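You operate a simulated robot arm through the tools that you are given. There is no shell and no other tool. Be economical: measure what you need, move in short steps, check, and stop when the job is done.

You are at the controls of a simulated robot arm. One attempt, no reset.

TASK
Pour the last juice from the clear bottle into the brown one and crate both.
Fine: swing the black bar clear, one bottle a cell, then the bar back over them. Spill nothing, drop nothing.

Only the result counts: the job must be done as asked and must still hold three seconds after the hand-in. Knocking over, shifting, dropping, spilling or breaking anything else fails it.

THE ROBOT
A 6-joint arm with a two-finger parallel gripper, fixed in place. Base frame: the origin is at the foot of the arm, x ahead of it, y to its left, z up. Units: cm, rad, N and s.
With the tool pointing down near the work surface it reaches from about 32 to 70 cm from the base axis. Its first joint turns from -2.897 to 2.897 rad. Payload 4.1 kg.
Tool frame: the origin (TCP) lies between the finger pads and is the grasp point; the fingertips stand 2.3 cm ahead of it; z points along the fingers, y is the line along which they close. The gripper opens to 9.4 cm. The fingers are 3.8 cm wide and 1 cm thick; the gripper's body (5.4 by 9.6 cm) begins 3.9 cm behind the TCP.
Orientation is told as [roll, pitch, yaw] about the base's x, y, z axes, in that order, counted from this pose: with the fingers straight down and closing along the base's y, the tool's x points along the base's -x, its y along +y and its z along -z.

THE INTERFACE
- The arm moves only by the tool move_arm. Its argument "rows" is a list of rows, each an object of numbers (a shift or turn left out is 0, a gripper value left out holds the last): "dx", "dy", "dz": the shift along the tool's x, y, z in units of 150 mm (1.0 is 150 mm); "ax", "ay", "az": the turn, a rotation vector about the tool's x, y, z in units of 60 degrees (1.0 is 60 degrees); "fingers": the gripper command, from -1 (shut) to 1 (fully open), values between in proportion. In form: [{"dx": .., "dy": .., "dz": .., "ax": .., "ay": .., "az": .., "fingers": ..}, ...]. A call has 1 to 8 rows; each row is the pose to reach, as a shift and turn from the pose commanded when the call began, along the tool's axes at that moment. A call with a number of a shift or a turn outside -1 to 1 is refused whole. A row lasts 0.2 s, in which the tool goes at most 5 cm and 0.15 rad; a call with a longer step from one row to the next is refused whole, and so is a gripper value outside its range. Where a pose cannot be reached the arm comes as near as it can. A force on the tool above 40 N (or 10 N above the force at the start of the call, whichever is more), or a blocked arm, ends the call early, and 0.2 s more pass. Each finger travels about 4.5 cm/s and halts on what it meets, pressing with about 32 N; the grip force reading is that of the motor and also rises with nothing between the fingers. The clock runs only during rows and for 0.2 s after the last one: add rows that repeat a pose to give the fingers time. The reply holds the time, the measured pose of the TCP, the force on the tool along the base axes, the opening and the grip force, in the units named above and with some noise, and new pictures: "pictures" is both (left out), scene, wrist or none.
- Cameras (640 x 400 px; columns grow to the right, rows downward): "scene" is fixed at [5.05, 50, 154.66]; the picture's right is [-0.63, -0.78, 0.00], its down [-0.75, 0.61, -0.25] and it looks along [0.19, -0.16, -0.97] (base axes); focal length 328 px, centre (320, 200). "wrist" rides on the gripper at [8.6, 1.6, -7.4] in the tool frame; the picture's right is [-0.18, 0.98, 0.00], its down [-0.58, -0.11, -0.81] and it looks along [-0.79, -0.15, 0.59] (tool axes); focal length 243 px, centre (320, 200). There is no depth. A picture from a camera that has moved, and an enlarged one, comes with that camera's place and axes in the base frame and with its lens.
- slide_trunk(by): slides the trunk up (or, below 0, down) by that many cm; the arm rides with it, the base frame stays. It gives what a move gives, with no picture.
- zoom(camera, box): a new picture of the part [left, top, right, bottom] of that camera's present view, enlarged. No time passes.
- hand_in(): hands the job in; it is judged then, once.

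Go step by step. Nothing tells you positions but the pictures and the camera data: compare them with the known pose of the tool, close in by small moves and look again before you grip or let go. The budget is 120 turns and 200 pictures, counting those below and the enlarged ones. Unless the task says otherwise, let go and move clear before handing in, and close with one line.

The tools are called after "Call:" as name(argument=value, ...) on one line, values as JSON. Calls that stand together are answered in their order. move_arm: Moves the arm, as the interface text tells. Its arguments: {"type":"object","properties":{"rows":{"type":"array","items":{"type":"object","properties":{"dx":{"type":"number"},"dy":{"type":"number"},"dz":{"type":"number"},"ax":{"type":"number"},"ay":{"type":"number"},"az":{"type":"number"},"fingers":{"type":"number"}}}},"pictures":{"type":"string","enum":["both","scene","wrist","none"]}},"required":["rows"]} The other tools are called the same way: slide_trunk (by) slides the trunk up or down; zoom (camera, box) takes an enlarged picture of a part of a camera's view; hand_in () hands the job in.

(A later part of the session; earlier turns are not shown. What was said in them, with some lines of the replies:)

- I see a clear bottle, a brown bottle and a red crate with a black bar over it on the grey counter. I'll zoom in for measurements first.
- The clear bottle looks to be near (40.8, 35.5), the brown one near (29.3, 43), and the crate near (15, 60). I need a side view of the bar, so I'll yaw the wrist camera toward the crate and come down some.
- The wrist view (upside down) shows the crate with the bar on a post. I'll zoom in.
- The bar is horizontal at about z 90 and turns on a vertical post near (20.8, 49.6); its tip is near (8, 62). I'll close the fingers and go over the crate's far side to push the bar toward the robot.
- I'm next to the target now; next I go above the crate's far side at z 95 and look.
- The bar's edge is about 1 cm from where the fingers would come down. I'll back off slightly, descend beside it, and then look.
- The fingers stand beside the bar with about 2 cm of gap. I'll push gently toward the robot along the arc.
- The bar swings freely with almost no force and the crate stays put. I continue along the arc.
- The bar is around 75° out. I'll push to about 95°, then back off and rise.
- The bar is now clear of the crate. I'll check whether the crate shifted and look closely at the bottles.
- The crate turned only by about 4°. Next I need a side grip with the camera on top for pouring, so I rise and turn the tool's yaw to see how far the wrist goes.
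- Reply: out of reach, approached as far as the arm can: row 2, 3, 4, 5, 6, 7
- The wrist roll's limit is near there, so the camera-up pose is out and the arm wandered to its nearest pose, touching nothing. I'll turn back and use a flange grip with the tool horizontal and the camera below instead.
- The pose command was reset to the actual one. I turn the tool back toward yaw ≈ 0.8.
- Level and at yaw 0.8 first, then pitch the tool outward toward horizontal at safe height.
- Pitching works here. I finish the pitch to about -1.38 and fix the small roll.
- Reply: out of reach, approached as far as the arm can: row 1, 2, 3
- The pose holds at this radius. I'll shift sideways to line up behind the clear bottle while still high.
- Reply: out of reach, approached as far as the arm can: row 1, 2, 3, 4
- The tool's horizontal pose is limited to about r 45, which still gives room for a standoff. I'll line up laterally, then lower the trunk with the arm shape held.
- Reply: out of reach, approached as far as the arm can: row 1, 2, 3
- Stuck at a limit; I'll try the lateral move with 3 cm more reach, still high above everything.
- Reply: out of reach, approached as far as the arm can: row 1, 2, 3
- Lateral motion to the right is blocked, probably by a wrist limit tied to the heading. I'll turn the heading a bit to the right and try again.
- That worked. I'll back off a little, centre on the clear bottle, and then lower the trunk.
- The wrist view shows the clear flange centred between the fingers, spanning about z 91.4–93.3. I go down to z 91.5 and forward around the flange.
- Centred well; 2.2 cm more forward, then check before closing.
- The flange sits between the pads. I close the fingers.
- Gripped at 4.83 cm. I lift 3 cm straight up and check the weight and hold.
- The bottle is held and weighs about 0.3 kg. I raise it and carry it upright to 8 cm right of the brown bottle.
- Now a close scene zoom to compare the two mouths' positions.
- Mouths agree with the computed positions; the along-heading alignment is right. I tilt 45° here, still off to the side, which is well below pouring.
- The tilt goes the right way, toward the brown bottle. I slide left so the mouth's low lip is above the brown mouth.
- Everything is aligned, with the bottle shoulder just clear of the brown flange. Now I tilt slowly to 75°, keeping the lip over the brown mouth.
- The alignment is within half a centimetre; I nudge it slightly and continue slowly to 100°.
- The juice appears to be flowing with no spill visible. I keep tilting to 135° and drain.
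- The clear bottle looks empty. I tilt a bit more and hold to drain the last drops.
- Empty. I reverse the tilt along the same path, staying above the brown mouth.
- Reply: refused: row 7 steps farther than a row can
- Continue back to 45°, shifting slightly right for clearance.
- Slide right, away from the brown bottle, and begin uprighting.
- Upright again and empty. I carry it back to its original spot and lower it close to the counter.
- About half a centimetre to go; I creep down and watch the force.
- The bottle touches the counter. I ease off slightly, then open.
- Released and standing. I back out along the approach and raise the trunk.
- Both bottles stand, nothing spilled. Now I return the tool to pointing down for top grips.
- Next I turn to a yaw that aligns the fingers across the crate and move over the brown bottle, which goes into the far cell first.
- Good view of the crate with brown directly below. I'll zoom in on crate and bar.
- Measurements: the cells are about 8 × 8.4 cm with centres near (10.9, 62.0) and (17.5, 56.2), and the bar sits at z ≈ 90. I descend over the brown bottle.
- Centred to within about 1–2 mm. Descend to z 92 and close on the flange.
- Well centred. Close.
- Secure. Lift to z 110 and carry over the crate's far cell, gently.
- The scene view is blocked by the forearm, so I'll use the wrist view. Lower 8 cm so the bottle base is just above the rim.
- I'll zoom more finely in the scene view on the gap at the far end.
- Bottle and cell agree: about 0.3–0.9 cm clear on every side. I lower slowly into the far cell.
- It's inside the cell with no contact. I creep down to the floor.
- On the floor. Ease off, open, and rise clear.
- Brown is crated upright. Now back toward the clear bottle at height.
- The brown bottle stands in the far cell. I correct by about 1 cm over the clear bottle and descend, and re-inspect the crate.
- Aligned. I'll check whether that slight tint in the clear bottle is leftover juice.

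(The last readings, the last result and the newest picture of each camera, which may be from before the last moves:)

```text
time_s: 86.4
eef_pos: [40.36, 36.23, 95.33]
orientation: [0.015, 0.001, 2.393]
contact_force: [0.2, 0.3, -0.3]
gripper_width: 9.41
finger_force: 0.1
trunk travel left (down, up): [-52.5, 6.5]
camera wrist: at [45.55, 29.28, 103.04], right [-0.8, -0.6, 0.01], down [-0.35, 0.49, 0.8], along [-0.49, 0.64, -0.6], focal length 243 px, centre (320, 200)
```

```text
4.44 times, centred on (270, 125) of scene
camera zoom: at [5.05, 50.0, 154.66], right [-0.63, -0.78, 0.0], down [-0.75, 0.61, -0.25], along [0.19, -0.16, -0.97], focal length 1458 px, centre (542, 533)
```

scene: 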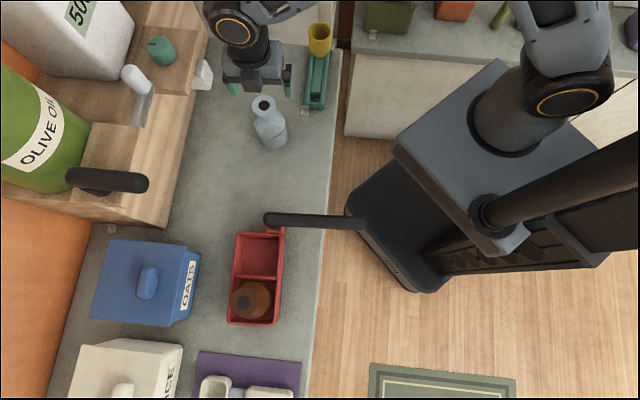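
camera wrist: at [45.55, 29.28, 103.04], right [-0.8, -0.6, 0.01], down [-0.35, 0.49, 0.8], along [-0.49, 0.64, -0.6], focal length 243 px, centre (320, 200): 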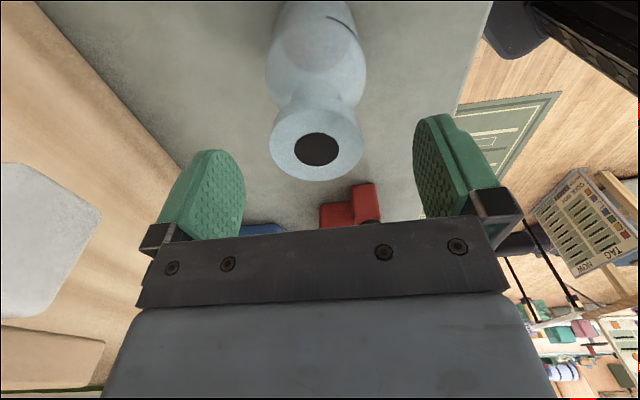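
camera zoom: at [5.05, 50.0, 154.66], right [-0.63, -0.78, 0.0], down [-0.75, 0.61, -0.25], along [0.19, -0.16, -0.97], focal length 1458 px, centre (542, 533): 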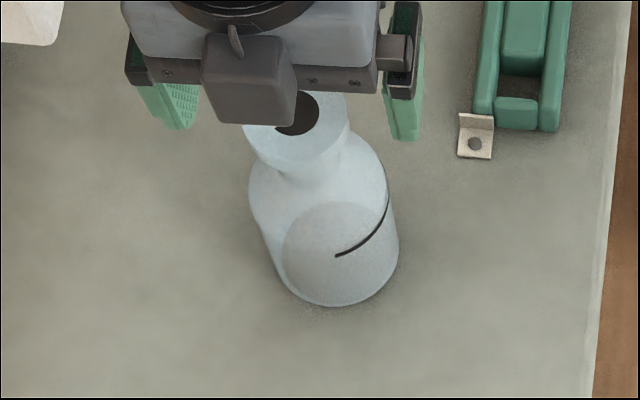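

That's just the bottle's base seen through glass—it's empty. Descend and grip.

Call:
move_arm(rows=[{"dz": 0.11}, {"dz": 0.222}, {"dz": 0.222, "fingers": -1}, {"dz": 0.222, "fingers": -1}, {"dz": 0.222, "fingers": -1}, {"dz": 0.222, "fingers": -1}, {"dz": 0.222, "fingers": -1}], pictures="none")

Call:
move_arm(rows=[{"dz": -0.05}, {"dz": -0.15}, {"dz": -0.3}, {"dz": -0.5}, {"dz": -0.7}, {"dz": -0.88}, {"dz": -1.0}], pictures="wrist")

```text
time_s: 88.0
eef_pos: [40.14, 36.24, 92.16]
orientation: [0.014, 0.002, 2.392]
contact_force: [0.5, 0.5, -0.2]
gripper_width: 4.8
finger_force: 32.1
trunk travel left (down, up): [-52.5, 6.5]
```

```text
time_s: 89.6
eef_pos: [40.29, 36.19, 107.12]
orientation: [0.016, 0.002, 2.394]
contact_force: [-0.6, 0.7, -2.8]
gripper_width: 4.77
finger_force: 32.0
trunk travel left (down, up): [-52.5, 6.5]
camera wrist: at [45.62, 29.35, 114.78], right [-0.8, -0.6, 0.01], down [-0.35, 0.49, 0.8], along [-0.49, 0.64, -0.6], focal length 243 px, centre (320, 200)
```

wrist: 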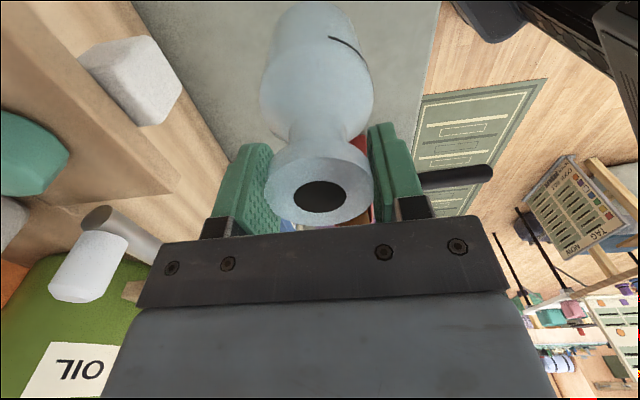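

Held. Raise a bit and carry to the near cell.

Call:
move_arm(rows=[{"dz": -0.1}, {"dz": -0.2, "dx": -0.05}, {"dz": -0.2, "dx": -0.2}, {"dz": -0.2, "dx": -0.4}, {"dz": -0.2, "dx": -0.6, "dy": 0.01}, {"dz": -0.2, "dx": -0.8, "dy": 0.015}, {"dz": -0.2, "dx": -0.95, "dy": 0.017}, {"dz": -0.2, "dx": -1.0, "dy": 0.017}], pictures="none")

Call:
move_arm(rows=[{"dx": -0.1}, {"dx": -0.25}, {"dx": -0.45}, {"dx": -0.65, "dy": 0.01}, {"dx": -0.85, "dy": 0.016}, {"dx": -1.0, "dy": 0.016}, {"dx": -1.0, "dy": 0.016}], pictures="none")

```text
time_s: 91.4
eef_pos: [28.97, 46.33, 109.89]
orientation: [0.015, 0.002, 2.395]
contact_force: [0.6, 0.2, -2.6]
gripper_width: 4.8
finger_force: 31.8
trunk travel left (down, up): [-52.5, 6.5]
```

```text
time_s: 93.0
eef_pos: [17.96, 56.25, 109.89]
orientation: [0.016, 0.002, 2.395]
contact_force: [0.6, 0.8, -2.1]
gripper_width: 4.79
finger_force: 32.0
trunk travel left (down, up): [-52.5, 6.5]
```

Trim and lower to just above the rim, then look.

Call:
move_arm(rows=[{"dx": -0.022, "dz": 0.1}, {"dx": -0.022, "dz": 0.25}, {"dx": -0.022, "dz": 0.4}, {"dx": -0.022, "dz": 0.53}], pictures="both")

Call:
zoom(camera="scene", box=[220, 215, 310, 335])

```text
time_s: 94.0
eef_pos: [17.56, 56.71, 101.92]
orientation: [0.016, 0.001, 2.396]
contact_force: [-0.5, 0.3, -1.9]
gripper_width: 4.83
finger_force: 31.3
trunk travel left (down, up): [-52.5, 6.5]
camera wrist: at [22.93, 49.59, 109.58], right [-0.8, -0.6, 0.01], down [-0.35, 0.49, 0.8], along [-0.49, 0.64, -0.6], focal length 243 px, centre (320, 200)
```

scene: 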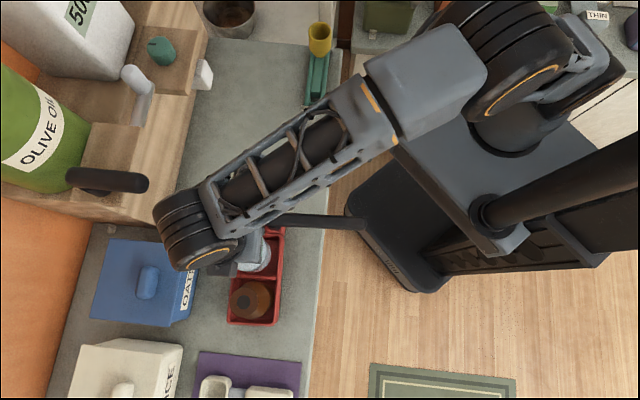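
wrist: 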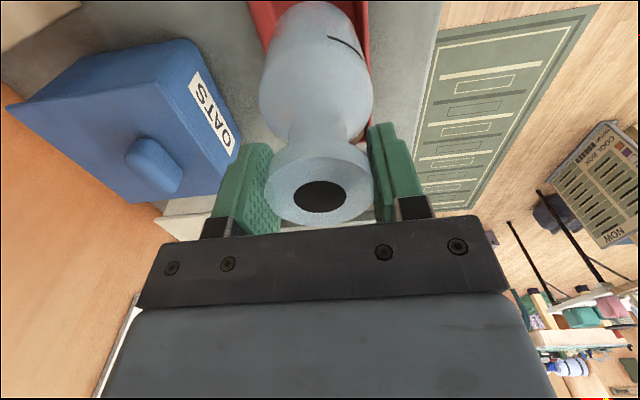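

```text
3.33 times, centred on (265, 275) of scene
camera zoom: at [5.05, 50.0, 154.66], right [-0.63, -0.78, 0.0], down [-0.75, 0.61, -0.25], along [0.19, -0.16, -0.97], focal length 1094 px, centre (503, -50)
```

zoom: 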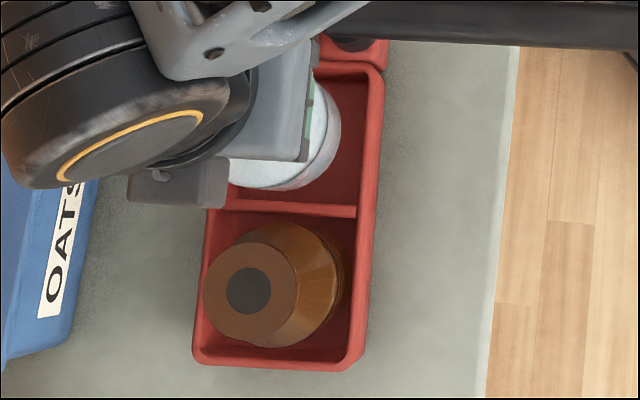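

Close zoom on the near cell to verify gaps.

Call:
zoom(camera="scene", box=[275, 225, 340, 285])

Call:
zoom(camera="wrist", box=[230, 0, 400, 110])

```text
6.67 times, centred on (308, 255) of scene
camera zoom: at [5.05, 50.0, 154.66], right [-0.63, -0.78, 0.0], down [-0.75, 0.61, -0.25], along [0.19, -0.16, -0.97], focal length 2187 px, centre (403, -167)
```

zoom: 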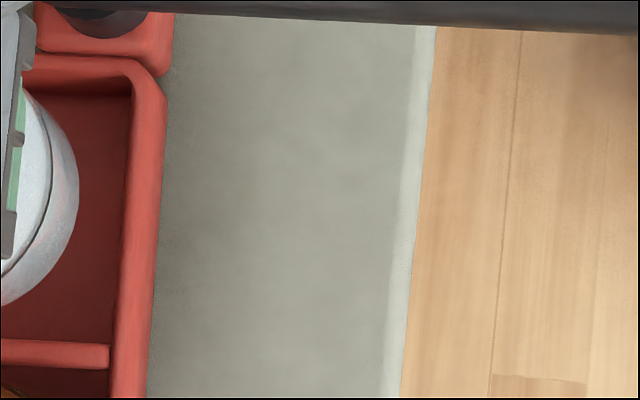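

```text
3.64 times, centred on (315, 55) of wrist
camera zoom: at [22.93, 49.59, 109.58], right [-0.8, -0.6, 0.01], down [-0.35, 0.49, 0.8], along [-0.49, 0.64, -0.6], focal length 882 px, centre (338, 727)
```

zoom: 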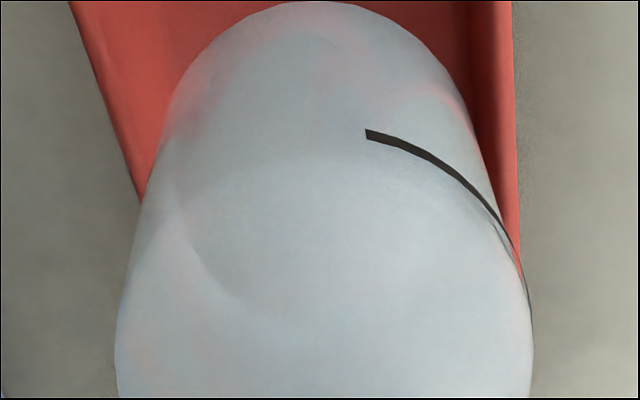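

Gaps are about 0.3–0.45 cm or more on all sides. Lower slowly into the near cell.

Call:
move_arm(rows=[{"dy": 0.007, "dz": 0.07}, {"dy": 0.007, "dz": 0.15}, {"dy": 0.007, "dz": 0.23}, {"dy": 0.007, "dz": 0.31}, {"dy": 0.007, "dz": 0.39}, {"dy": 0.007, "dz": 0.46}, {"dy": 0.007, "dz": 0.53}, {"dy": 0.007, "dz": 0.57}], pictures="wrist")

Call:
move_arm(rows=[{"dz": 0.008}, {"dz": 0.016}, {"dz": 0.024}, {"dz": 0.032}], pictures="none")

```text
time_s: 95.8
eef_pos: [17.59, 56.42, 93.44]
orientation: [0.015, 0.001, 2.393]
contact_force: [-0.2, -0.2, -2.7]
gripper_width: 4.84
finger_force: 31.9
trunk travel left (down, up): [-52.5, 6.5]
camera wrist: at [22.94, 49.44, 101.19], right [-0.8, -0.6, 0.01], down [-0.35, 0.49, 0.8], along [-0.49, 0.64, -0.6], focal length 243 px, centre (320, 200)
```

wrist: 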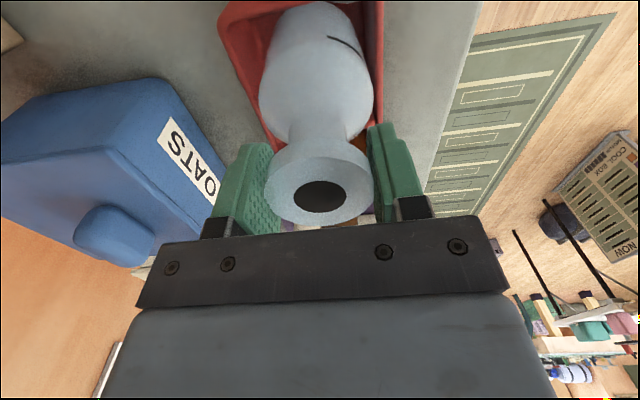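

```text
time_s: 96.8
eef_pos: [17.53, 56.5, 92.88]
orientation: [0.013, 0.003, 2.396]
contact_force: [0.2, -0.2, -3.0]
gripper_width: 4.81
finger_force: 31.8
trunk travel left (down, up): [-52.5, 6.5]
```

Call:
move_arm(rows=[{"dz": 0.008}, {"dz": 0.016}, {"dz": 0.024}], pictures="none")

```text
time_s: 97.6
eef_pos: [17.45, 56.3, 92.83]
orientation: [0.013, 0.001, 2.395]
contact_force: [0.7, -1.1, 9.7]
gripper_width: 4.8
finger_force: 32.3
trunk travel left (down, up): [-52.5, 6.5]
```

On the floor. Ease off, open, rise, and look.

Call:
move_arm(rows=[{"dz": -0.01}, {"dz": -0.01, "fingers": 0.3}, {"dz": -0.01, "fingers": 1}, {"dz": -0.01, "fingers": 1}, {"dz": -0.01, "fingers": 1}, {"dz": -0.01, "fingers": 1}], pictures="none")

Call:
move_arm(rows=[{"dz": -0.1}, {"dz": -0.3}, {"dz": -0.55}, {"dz": -0.8}, {"dz": -0.8, "dx": 0.25}, {"dz": -0.8, "dx": 0.55}, {"dz": -0.8, "dx": 0.85}], pictures="both")

Call:
zoom(camera="scene", box=[215, 200, 375, 335])

Call:
zoom(camera="wrist", box=[240, 0, 480, 200])

```text
time_s: 99.0
eef_pos: [17.51, 56.4, 92.77]
orientation: [0.015, 0.001, 2.395]
contact_force: [-0.2, -0.9, -0.5]
gripper_width: 9.38
finger_force: 0.1
trunk travel left (down, up): [-52.5, 6.5]
```

```text
time_s: 100.6
eef_pos: [27.09, 47.57, 104.9]
orientation: [0.013, 0.002, 2.393]
contact_force: [0.1, -0.7, -0.6]
gripper_width: 9.4
finger_force: 0.1
trunk travel left (down, up): [-52.5, 6.5]
camera wrist: at [32.39, 40.76, 112.56], right [-0.8, -0.6, 0.01], down [-0.35, 0.48, 0.8], along [-0.49, 0.64, -0.6], focal length 243 px, centre (320, 200)
```

scene: 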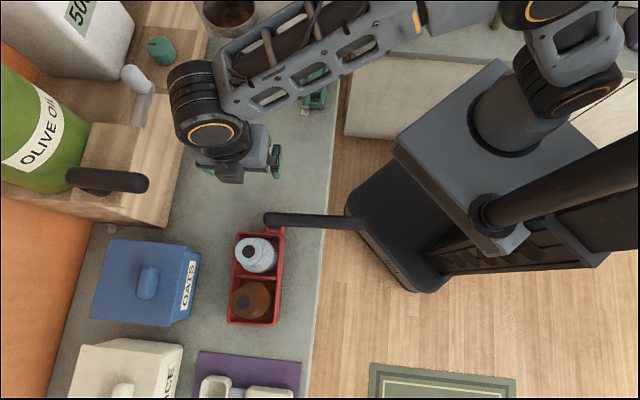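
wrist: 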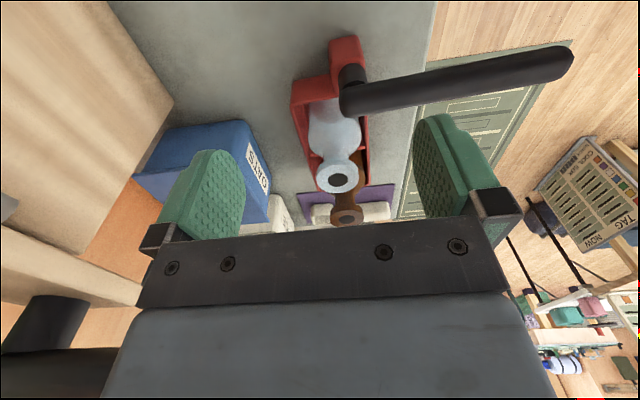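

```text
2.96 times, centred on (295, 268) of scene
camera zoom: at [5.05, 50.0, 154.66], right [-0.63, -0.78, 0.0], down [-0.75, 0.61, -0.25], along [0.19, -0.16, -0.97], focal length 972 px, centre (394, 0)
```

zoom: 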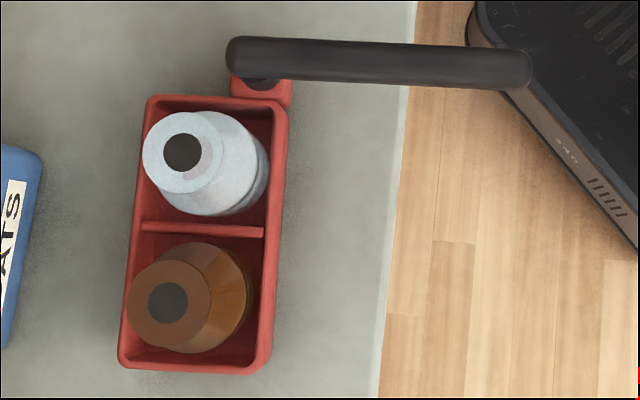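

```text
2.00 times, centred on (360, 100) of wrist
camera zoom: at [32.39, 40.76, 112.56], right [-0.8, -0.6, 0.01], down [-0.35, 0.48, 0.8], along [-0.49, 0.64, -0.6], focal length 485 px, centre (240, 400)
```

zoom: 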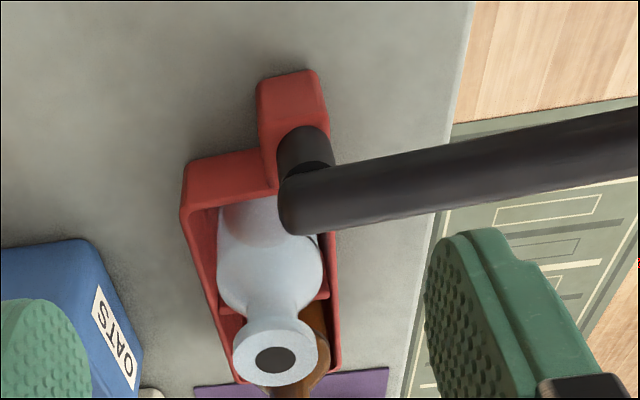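

Both bottles stand in their cells. Now I close the fingers and go to the outer side of the bar to swing it back.

Call:
move_arm(rows=[{"az": 0.14, "dy": 0.14, "fingers": -1}, {"az": 0.28, "dy": 0.28}, {"az": 0.42, "dy": 0.42}, {"az": 0.56, "dy": 0.56}, {"az": 0.7, "dy": 0.7}, {"az": 0.84, "dy": 0.85}, {"az": 0.98, "dy": 1.0}], pictures="none")

Call:
move_arm(rows=[{"az": 0.12}, {"az": 0.25}, {"az": 0.38}, {"az": 0.503}], pictures="both")

```text
time_s: 102.2
eef_pos: [16.84, 36.97, 104.99]
orientation: [0.005, 0.015, 1.363]
contact_force: [0.3, -0.5, 0.1]
gripper_width: 0.0
finger_force: 31.6
trunk travel left (down, up): [-52.5, 6.5]
```

```text
time_s: 103.2
eef_pos: [16.85, 36.87, 105.11]
orientation: [-0.002, 0.014, 0.837]
contact_force: [-0.1, 0.1, -0.2]
gripper_width: 0.0
finger_force: 31.4
trunk travel left (down, up): [-52.5, 6.5]
camera wrist: at [9.86, 31.64, 112.78], right [-0.61, 0.79, 0.0], down [0.48, 0.37, 0.8], along [0.64, 0.48, -0.6], focal length 243 px, centre (320, 200)
```

scene: 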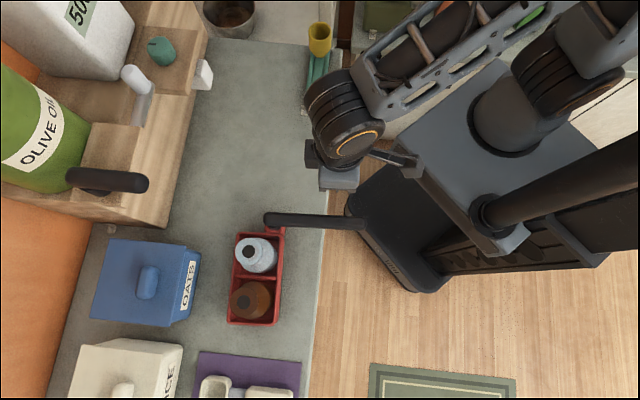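
wrist: 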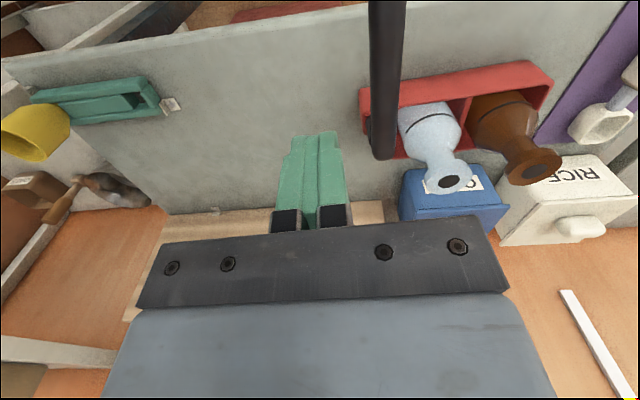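

Clear view; the fingers are to the outer side of the bar. Descend beside it.

Call:
move_arm(rows=[{"dx": 0.12, "dz": 0.2}, {"dx": 0.12, "dz": 0.45}, {"dx": 0.12, "dz": 0.7}, {"dx": 0.12, "dz": 0.9}, {"dx": 0.12, "dz": 0.98}], pictures="wrist")

```text
time_s: 104.4
eef_pos: [15.61, 35.12, 90.41]
orientation: [-0.002, 0.013, 0.842]
contact_force: [-0.4, 0.0, 0.1]
gripper_width: 0.0
finger_force: 32.1
trunk travel left (down, up): [-52.5, 6.5]
camera wrist: at [8.58, 29.98, 98.18], right [-0.61, 0.79, 0.0], down [0.48, 0.37, 0.8], along [0.63, 0.48, -0.6], focal length 243 px, centre (320, 200)
```

wrist: 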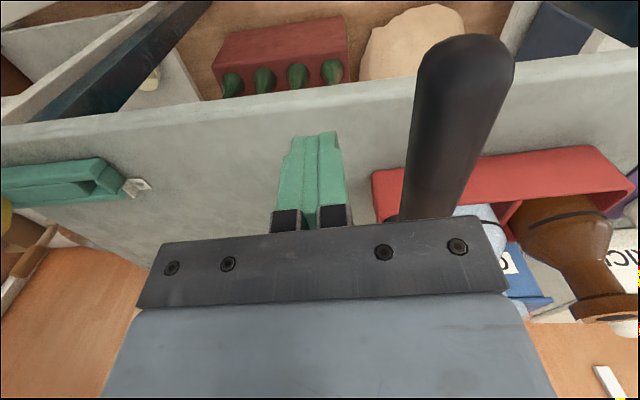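

Now push the bar back along the arc, slowly.

Call:
move_arm(rows=[{"dy": 0.09}, {"dy": 0.17}, {"dy": 0.26, "dx": 0.002}, {"dy": 0.345, "dx": 0.007}, {"dy": 0.43, "dx": 0.012}, {"dy": 0.51, "dx": 0.008}, {"dy": 0.595, "dx": -0.003}, {"dy": 0.678, "dx": -0.02}], pictures="none")

Call:
move_arm(rows=[{"dy": 0.055, "dx": -0.02}, {"dy": 0.11, "dx": -0.043}, {"dy": 0.165, "dx": -0.067}, {"dy": 0.217, "dx": -0.092}, {"dy": 0.27, "dx": -0.128}, {"dy": 0.32, "dx": -0.165}, {"dy": 0.367, "dx": -0.204}, {"dy": 0.41, "dx": -0.242}], pictures="both")

```text
time_s: 106.2
eef_pos: [8.05, 42.24, 90.47]
orientation: [-0.001, 0.015, 0.841]
contact_force: [0.3, -0.4, -0.4]
gripper_width: 0.0
finger_force: 32.2
trunk travel left (down, up): [-52.5, 6.5]
```

```text
time_s: 108.0
eef_pos: [5.89, 49.1, 90.27]
orientation: [-0.002, 0.015, 0.841]
contact_force: [-0.2, 0.3, -0.5]
gripper_width: 0.0
finger_force: 32.0
trunk travel left (down, up): [-52.5, 6.5]
camera wrist: at [-0.98, 43.87, 98.08], right [-0.61, 0.79, 0.0], down [0.48, 0.37, 0.8], along [0.63, 0.48, -0.6], focal length 243 px, centre (320, 200)
```

scene: 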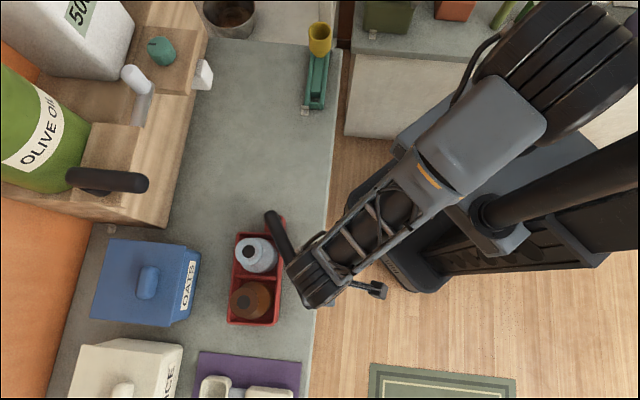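
wrist: 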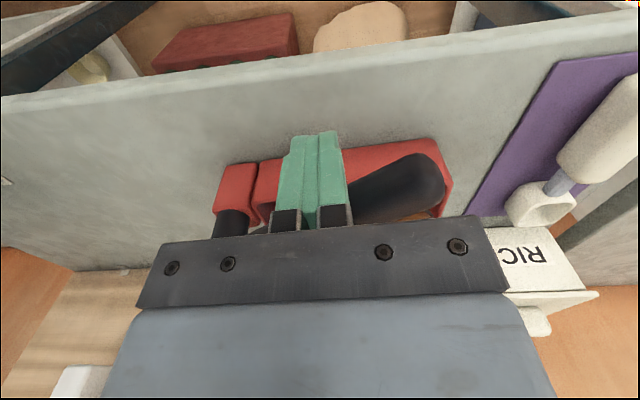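

About 30° from closed. Continue to about 10°.

Call:
move_arm(rows=[{"dy": 0.03, "dx": -0.04}, {"dy": 0.06, "dx": -0.085}, {"dy": 0.093, "dx": -0.13}, {"dy": 0.115, "dx": -0.17}, {"dy": 0.135, "dx": -0.21}, {"dy": 0.155, "dx": -0.245}, {"dy": 0.173, "dx": -0.28}], pictures="wrist")

Call:
zoom(camera="scene", box=[215, 200, 335, 335])

```text
time_s: 109.6
eef_pos: [6.69, 53.95, 90.16]
orientation: [-0.002, 0.013, 0.841]
contact_force: [-0.1, 0.3, -0.3]
gripper_width: 0.0
finger_force: 31.7
trunk travel left (down, up): [-52.5, 6.5]
camera wrist: at [-0.15, 48.74, 98.05], right [-0.61, 0.79, 0.0], down [0.48, 0.37, 0.8], along [0.63, 0.48, -0.6], focal length 243 px, centre (320, 200)
```

wrist: 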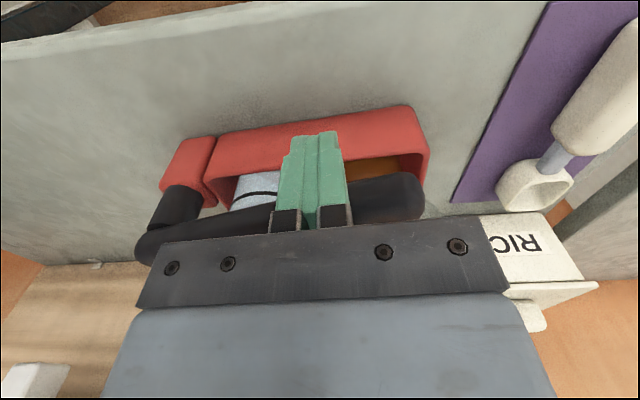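

```text
2.96 times, centred on (275, 268) of scene
camera zoom: at [5.05, 50.0, 154.66], right [-0.63, -0.78, 0.0], down [-0.75, 0.61, -0.25], along [0.19, -0.16, -0.97], focal length 972 px, centre (453, 0)
```

zoom: 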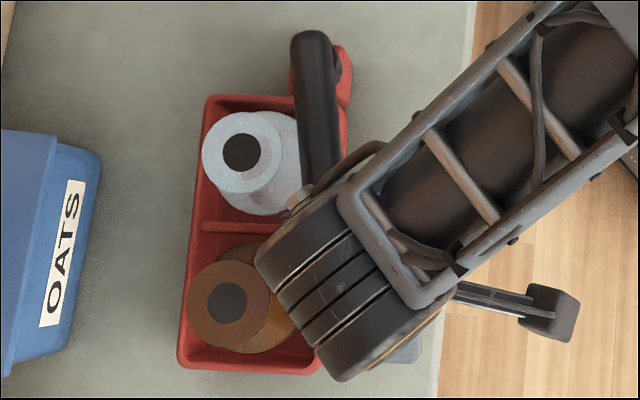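

About 10° left, with the crate unmoved. Creep to about 3° and check.

Call:
move_arm(rows=[{"dy": 0.008, "dx": -0.02}, {"dy": 0.016, "dx": -0.04}, {"dy": 0.024, "dx": -0.06}, {"dy": 0.03, "dx": -0.08}, {"dy": 0.036, "dx": -0.1}, {"dy": 0.042, "dx": -0.12}], pictures="wrist")

Call:
zoom(camera="scene", box=[215, 200, 335, 335])

```text
time_s: 111.0
eef_pos: [7.53, 55.63, 90.16]
orientation: [-0.002, 0.013, 0.84]
contact_force: [-0.5, 0.1, 0.1]
gripper_width: 0.0
finger_force: 31.4
trunk travel left (down, up): [-52.5, 6.5]
camera wrist: at [0.63, 50.45, 97.95], right [-0.61, 0.79, 0.0], down [0.48, 0.37, 0.8], along [0.63, 0.48, -0.6], focal length 243 px, centre (320, 200)
```

wrist: 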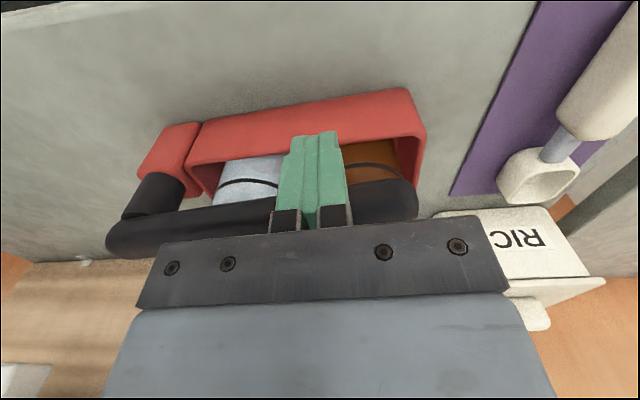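

```text
2.96 times, centred on (275, 268) of scene
camera zoom: at [5.05, 50.0, 154.66], right [-0.63, -0.78, 0.0], down [-0.75, 0.61, -0.25], along [0.19, -0.16, -0.97], focal length 972 px, centre (453, 0)
```

zoom: 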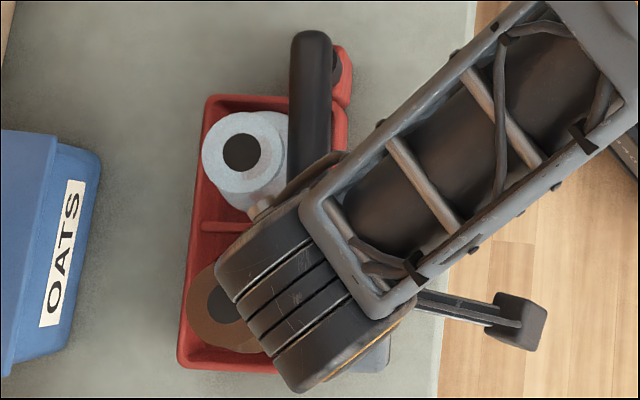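

About 3° left, no contact with the bottles yet. A final creep.

Call:
move_arm(rows=[{"dy": 0.003, "dx": -0.009}, {"dy": 0.006, "dx": -0.018}, {"dy": 0.009, "dx": -0.027}, {"dy": 0.012, "dx": -0.036}, {"dy": 0.015, "dx": -0.045}], pictures="none")

Call:
move_arm(rows=[{"dx": 0.1}, {"dx": 0.2}, {"dx": 0.3, "dz": -0.1}, {"dx": 0.3, "dz": -0.35}, {"dx": 0.4, "dz": -0.6}, {"dx": 0.7, "dz": -0.8}, {"dx": 1.0, "dz": -0.9}], pictures="both")

Call:
zoom(camera="scene", box=[200, 190, 320, 340])

Call:
zoom(camera="wrist", box=[160, 40, 480, 240])

```text
time_s: 112.2
eef_pos: [7.74, 56.33, 90.14]
orientation: [-0.002, 0.017, 0.841]
contact_force: [-1.3, -1.4, -0.5]
gripper_width: 0.01
finger_force: 32.2
trunk travel left (down, up): [-52.5, 6.5]
```

```text
refused: row 6 steps farther than a row can; nothing moved
```

```text
2.67 times, centred on (260, 265) of scene
camera zoom: at [5.05, 50.0, 154.66], right [-0.63, -0.78, 0.0], down [-0.75, 0.61, -0.25], along [0.19, -0.16, -0.97], focal length 875 px, centre (480, 27)
```

zoom: 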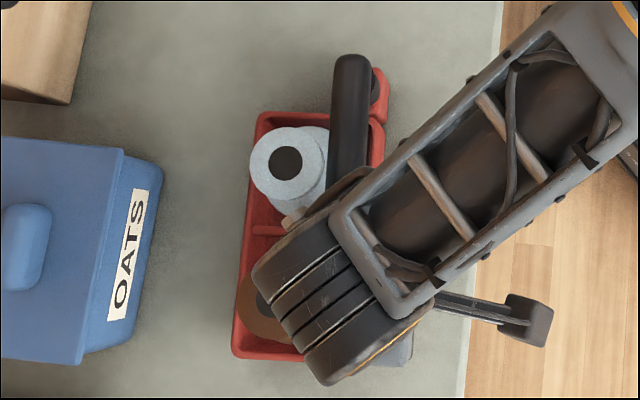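

```text
2.00 times, centred on (320, 140) of wrist
camera zoom: at [0.85, 51.11, 98.0], right [-0.61, 0.79, -0.01], down [0.48, 0.37, 0.8], along [0.63, 0.48, -0.6], focal length 485 px, centre (320, 320)
```

zoom: 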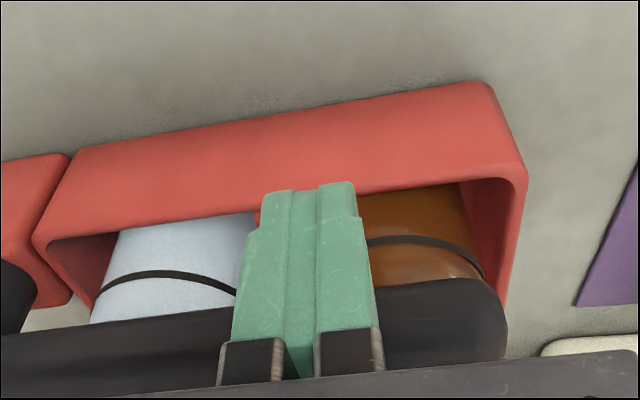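

The bar looks parallel to the crate. I retreat and inspect.

Call:
move_arm(rows=[{"dx": 0.1}, {"dx": 0.25}, {"dx": 0.4, "dz": -0.1}, {"dx": 0.45, "dz": -0.35}, {"dx": 0.55, "dz": -0.6}, {"dx": 0.75, "dz": -0.8}, {"dx": 1.0, "dz": -0.9}], pictures="both")

Call:
zoom(camera="scene", box=[200, 190, 320, 340])

Call:
zoom(camera="wrist", box=[160, 40, 480, 240])

```text
time_s: 113.8
eef_pos: [-2.26, 45.3, 103.99]
orientation: [-0.001, 0.014, 0.845]
contact_force: [1.0, 0.0, 0.9]
gripper_width: 0.01
finger_force: 31.8
trunk travel left (down, up): [-52.5, 6.5]
camera wrist: at [-9.18, 40.16, 111.71], right [-0.61, 0.79, -0.01], down [0.48, 0.37, 0.8], along [0.63, 0.48, -0.6], focal length 243 px, centre (320, 200)
```

scene: 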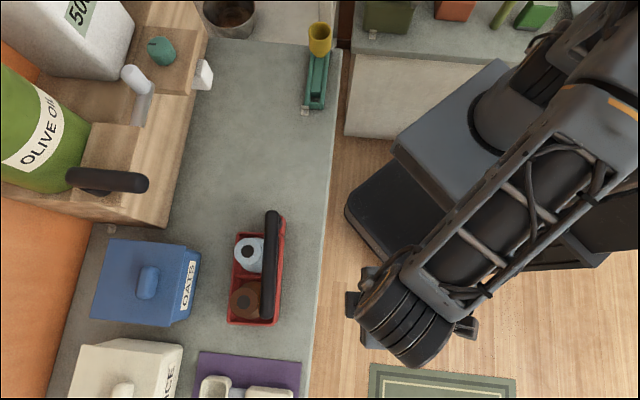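
wrist: 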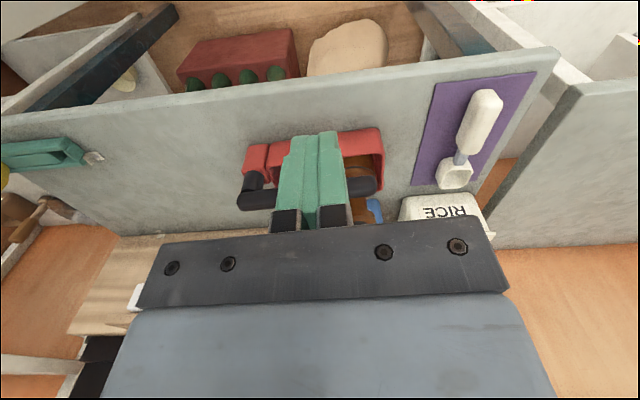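

```text
2.67 times, centred on (260, 265) of scene
camera zoom: at [5.05, 50.0, 154.66], right [-0.63, -0.78, 0.0], down [-0.75, 0.61, -0.25], along [0.19, -0.16, -0.97], focal length 875 px, centre (480, 27)
```

zoom: 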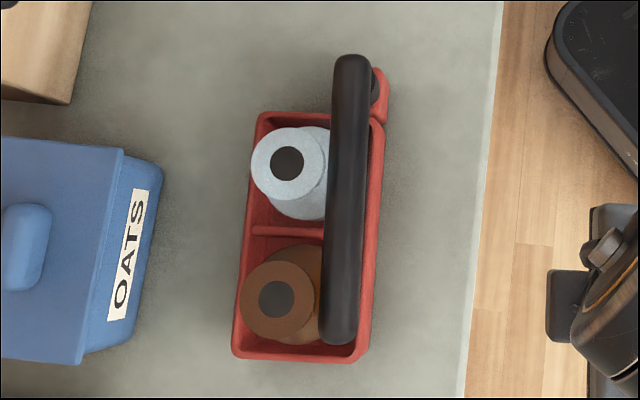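

```text
2.00 times, centred on (320, 140) of wrist
camera zoom: at [-9.18, 40.16, 111.71], right [-0.61, 0.79, -0.01], down [0.48, 0.37, 0.8], along [0.63, 0.48, -0.6], focal length 485 px, centre (320, 320)
```

zoom: 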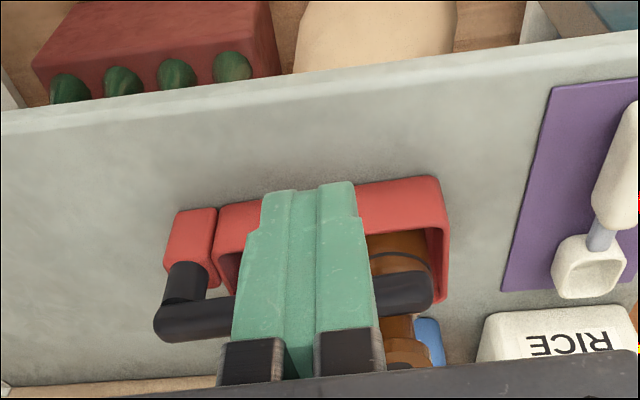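

Both bottles stand upright, one per cell, and the bar is back in its original position over them. The crate and surroundings look undisturbed and the gripper is clear, so I'm handing in.

Call:
hand_in()

```text
The job is handed in.
```

I poured the juice from the clear bottle into the brown one, put both in the crate (brown in the far cell, clear in the near one), and swung the black bar back over them. I saw no spill in any picture and dropped nothing. The crate itself turned about 4° when I first swung the bar open.
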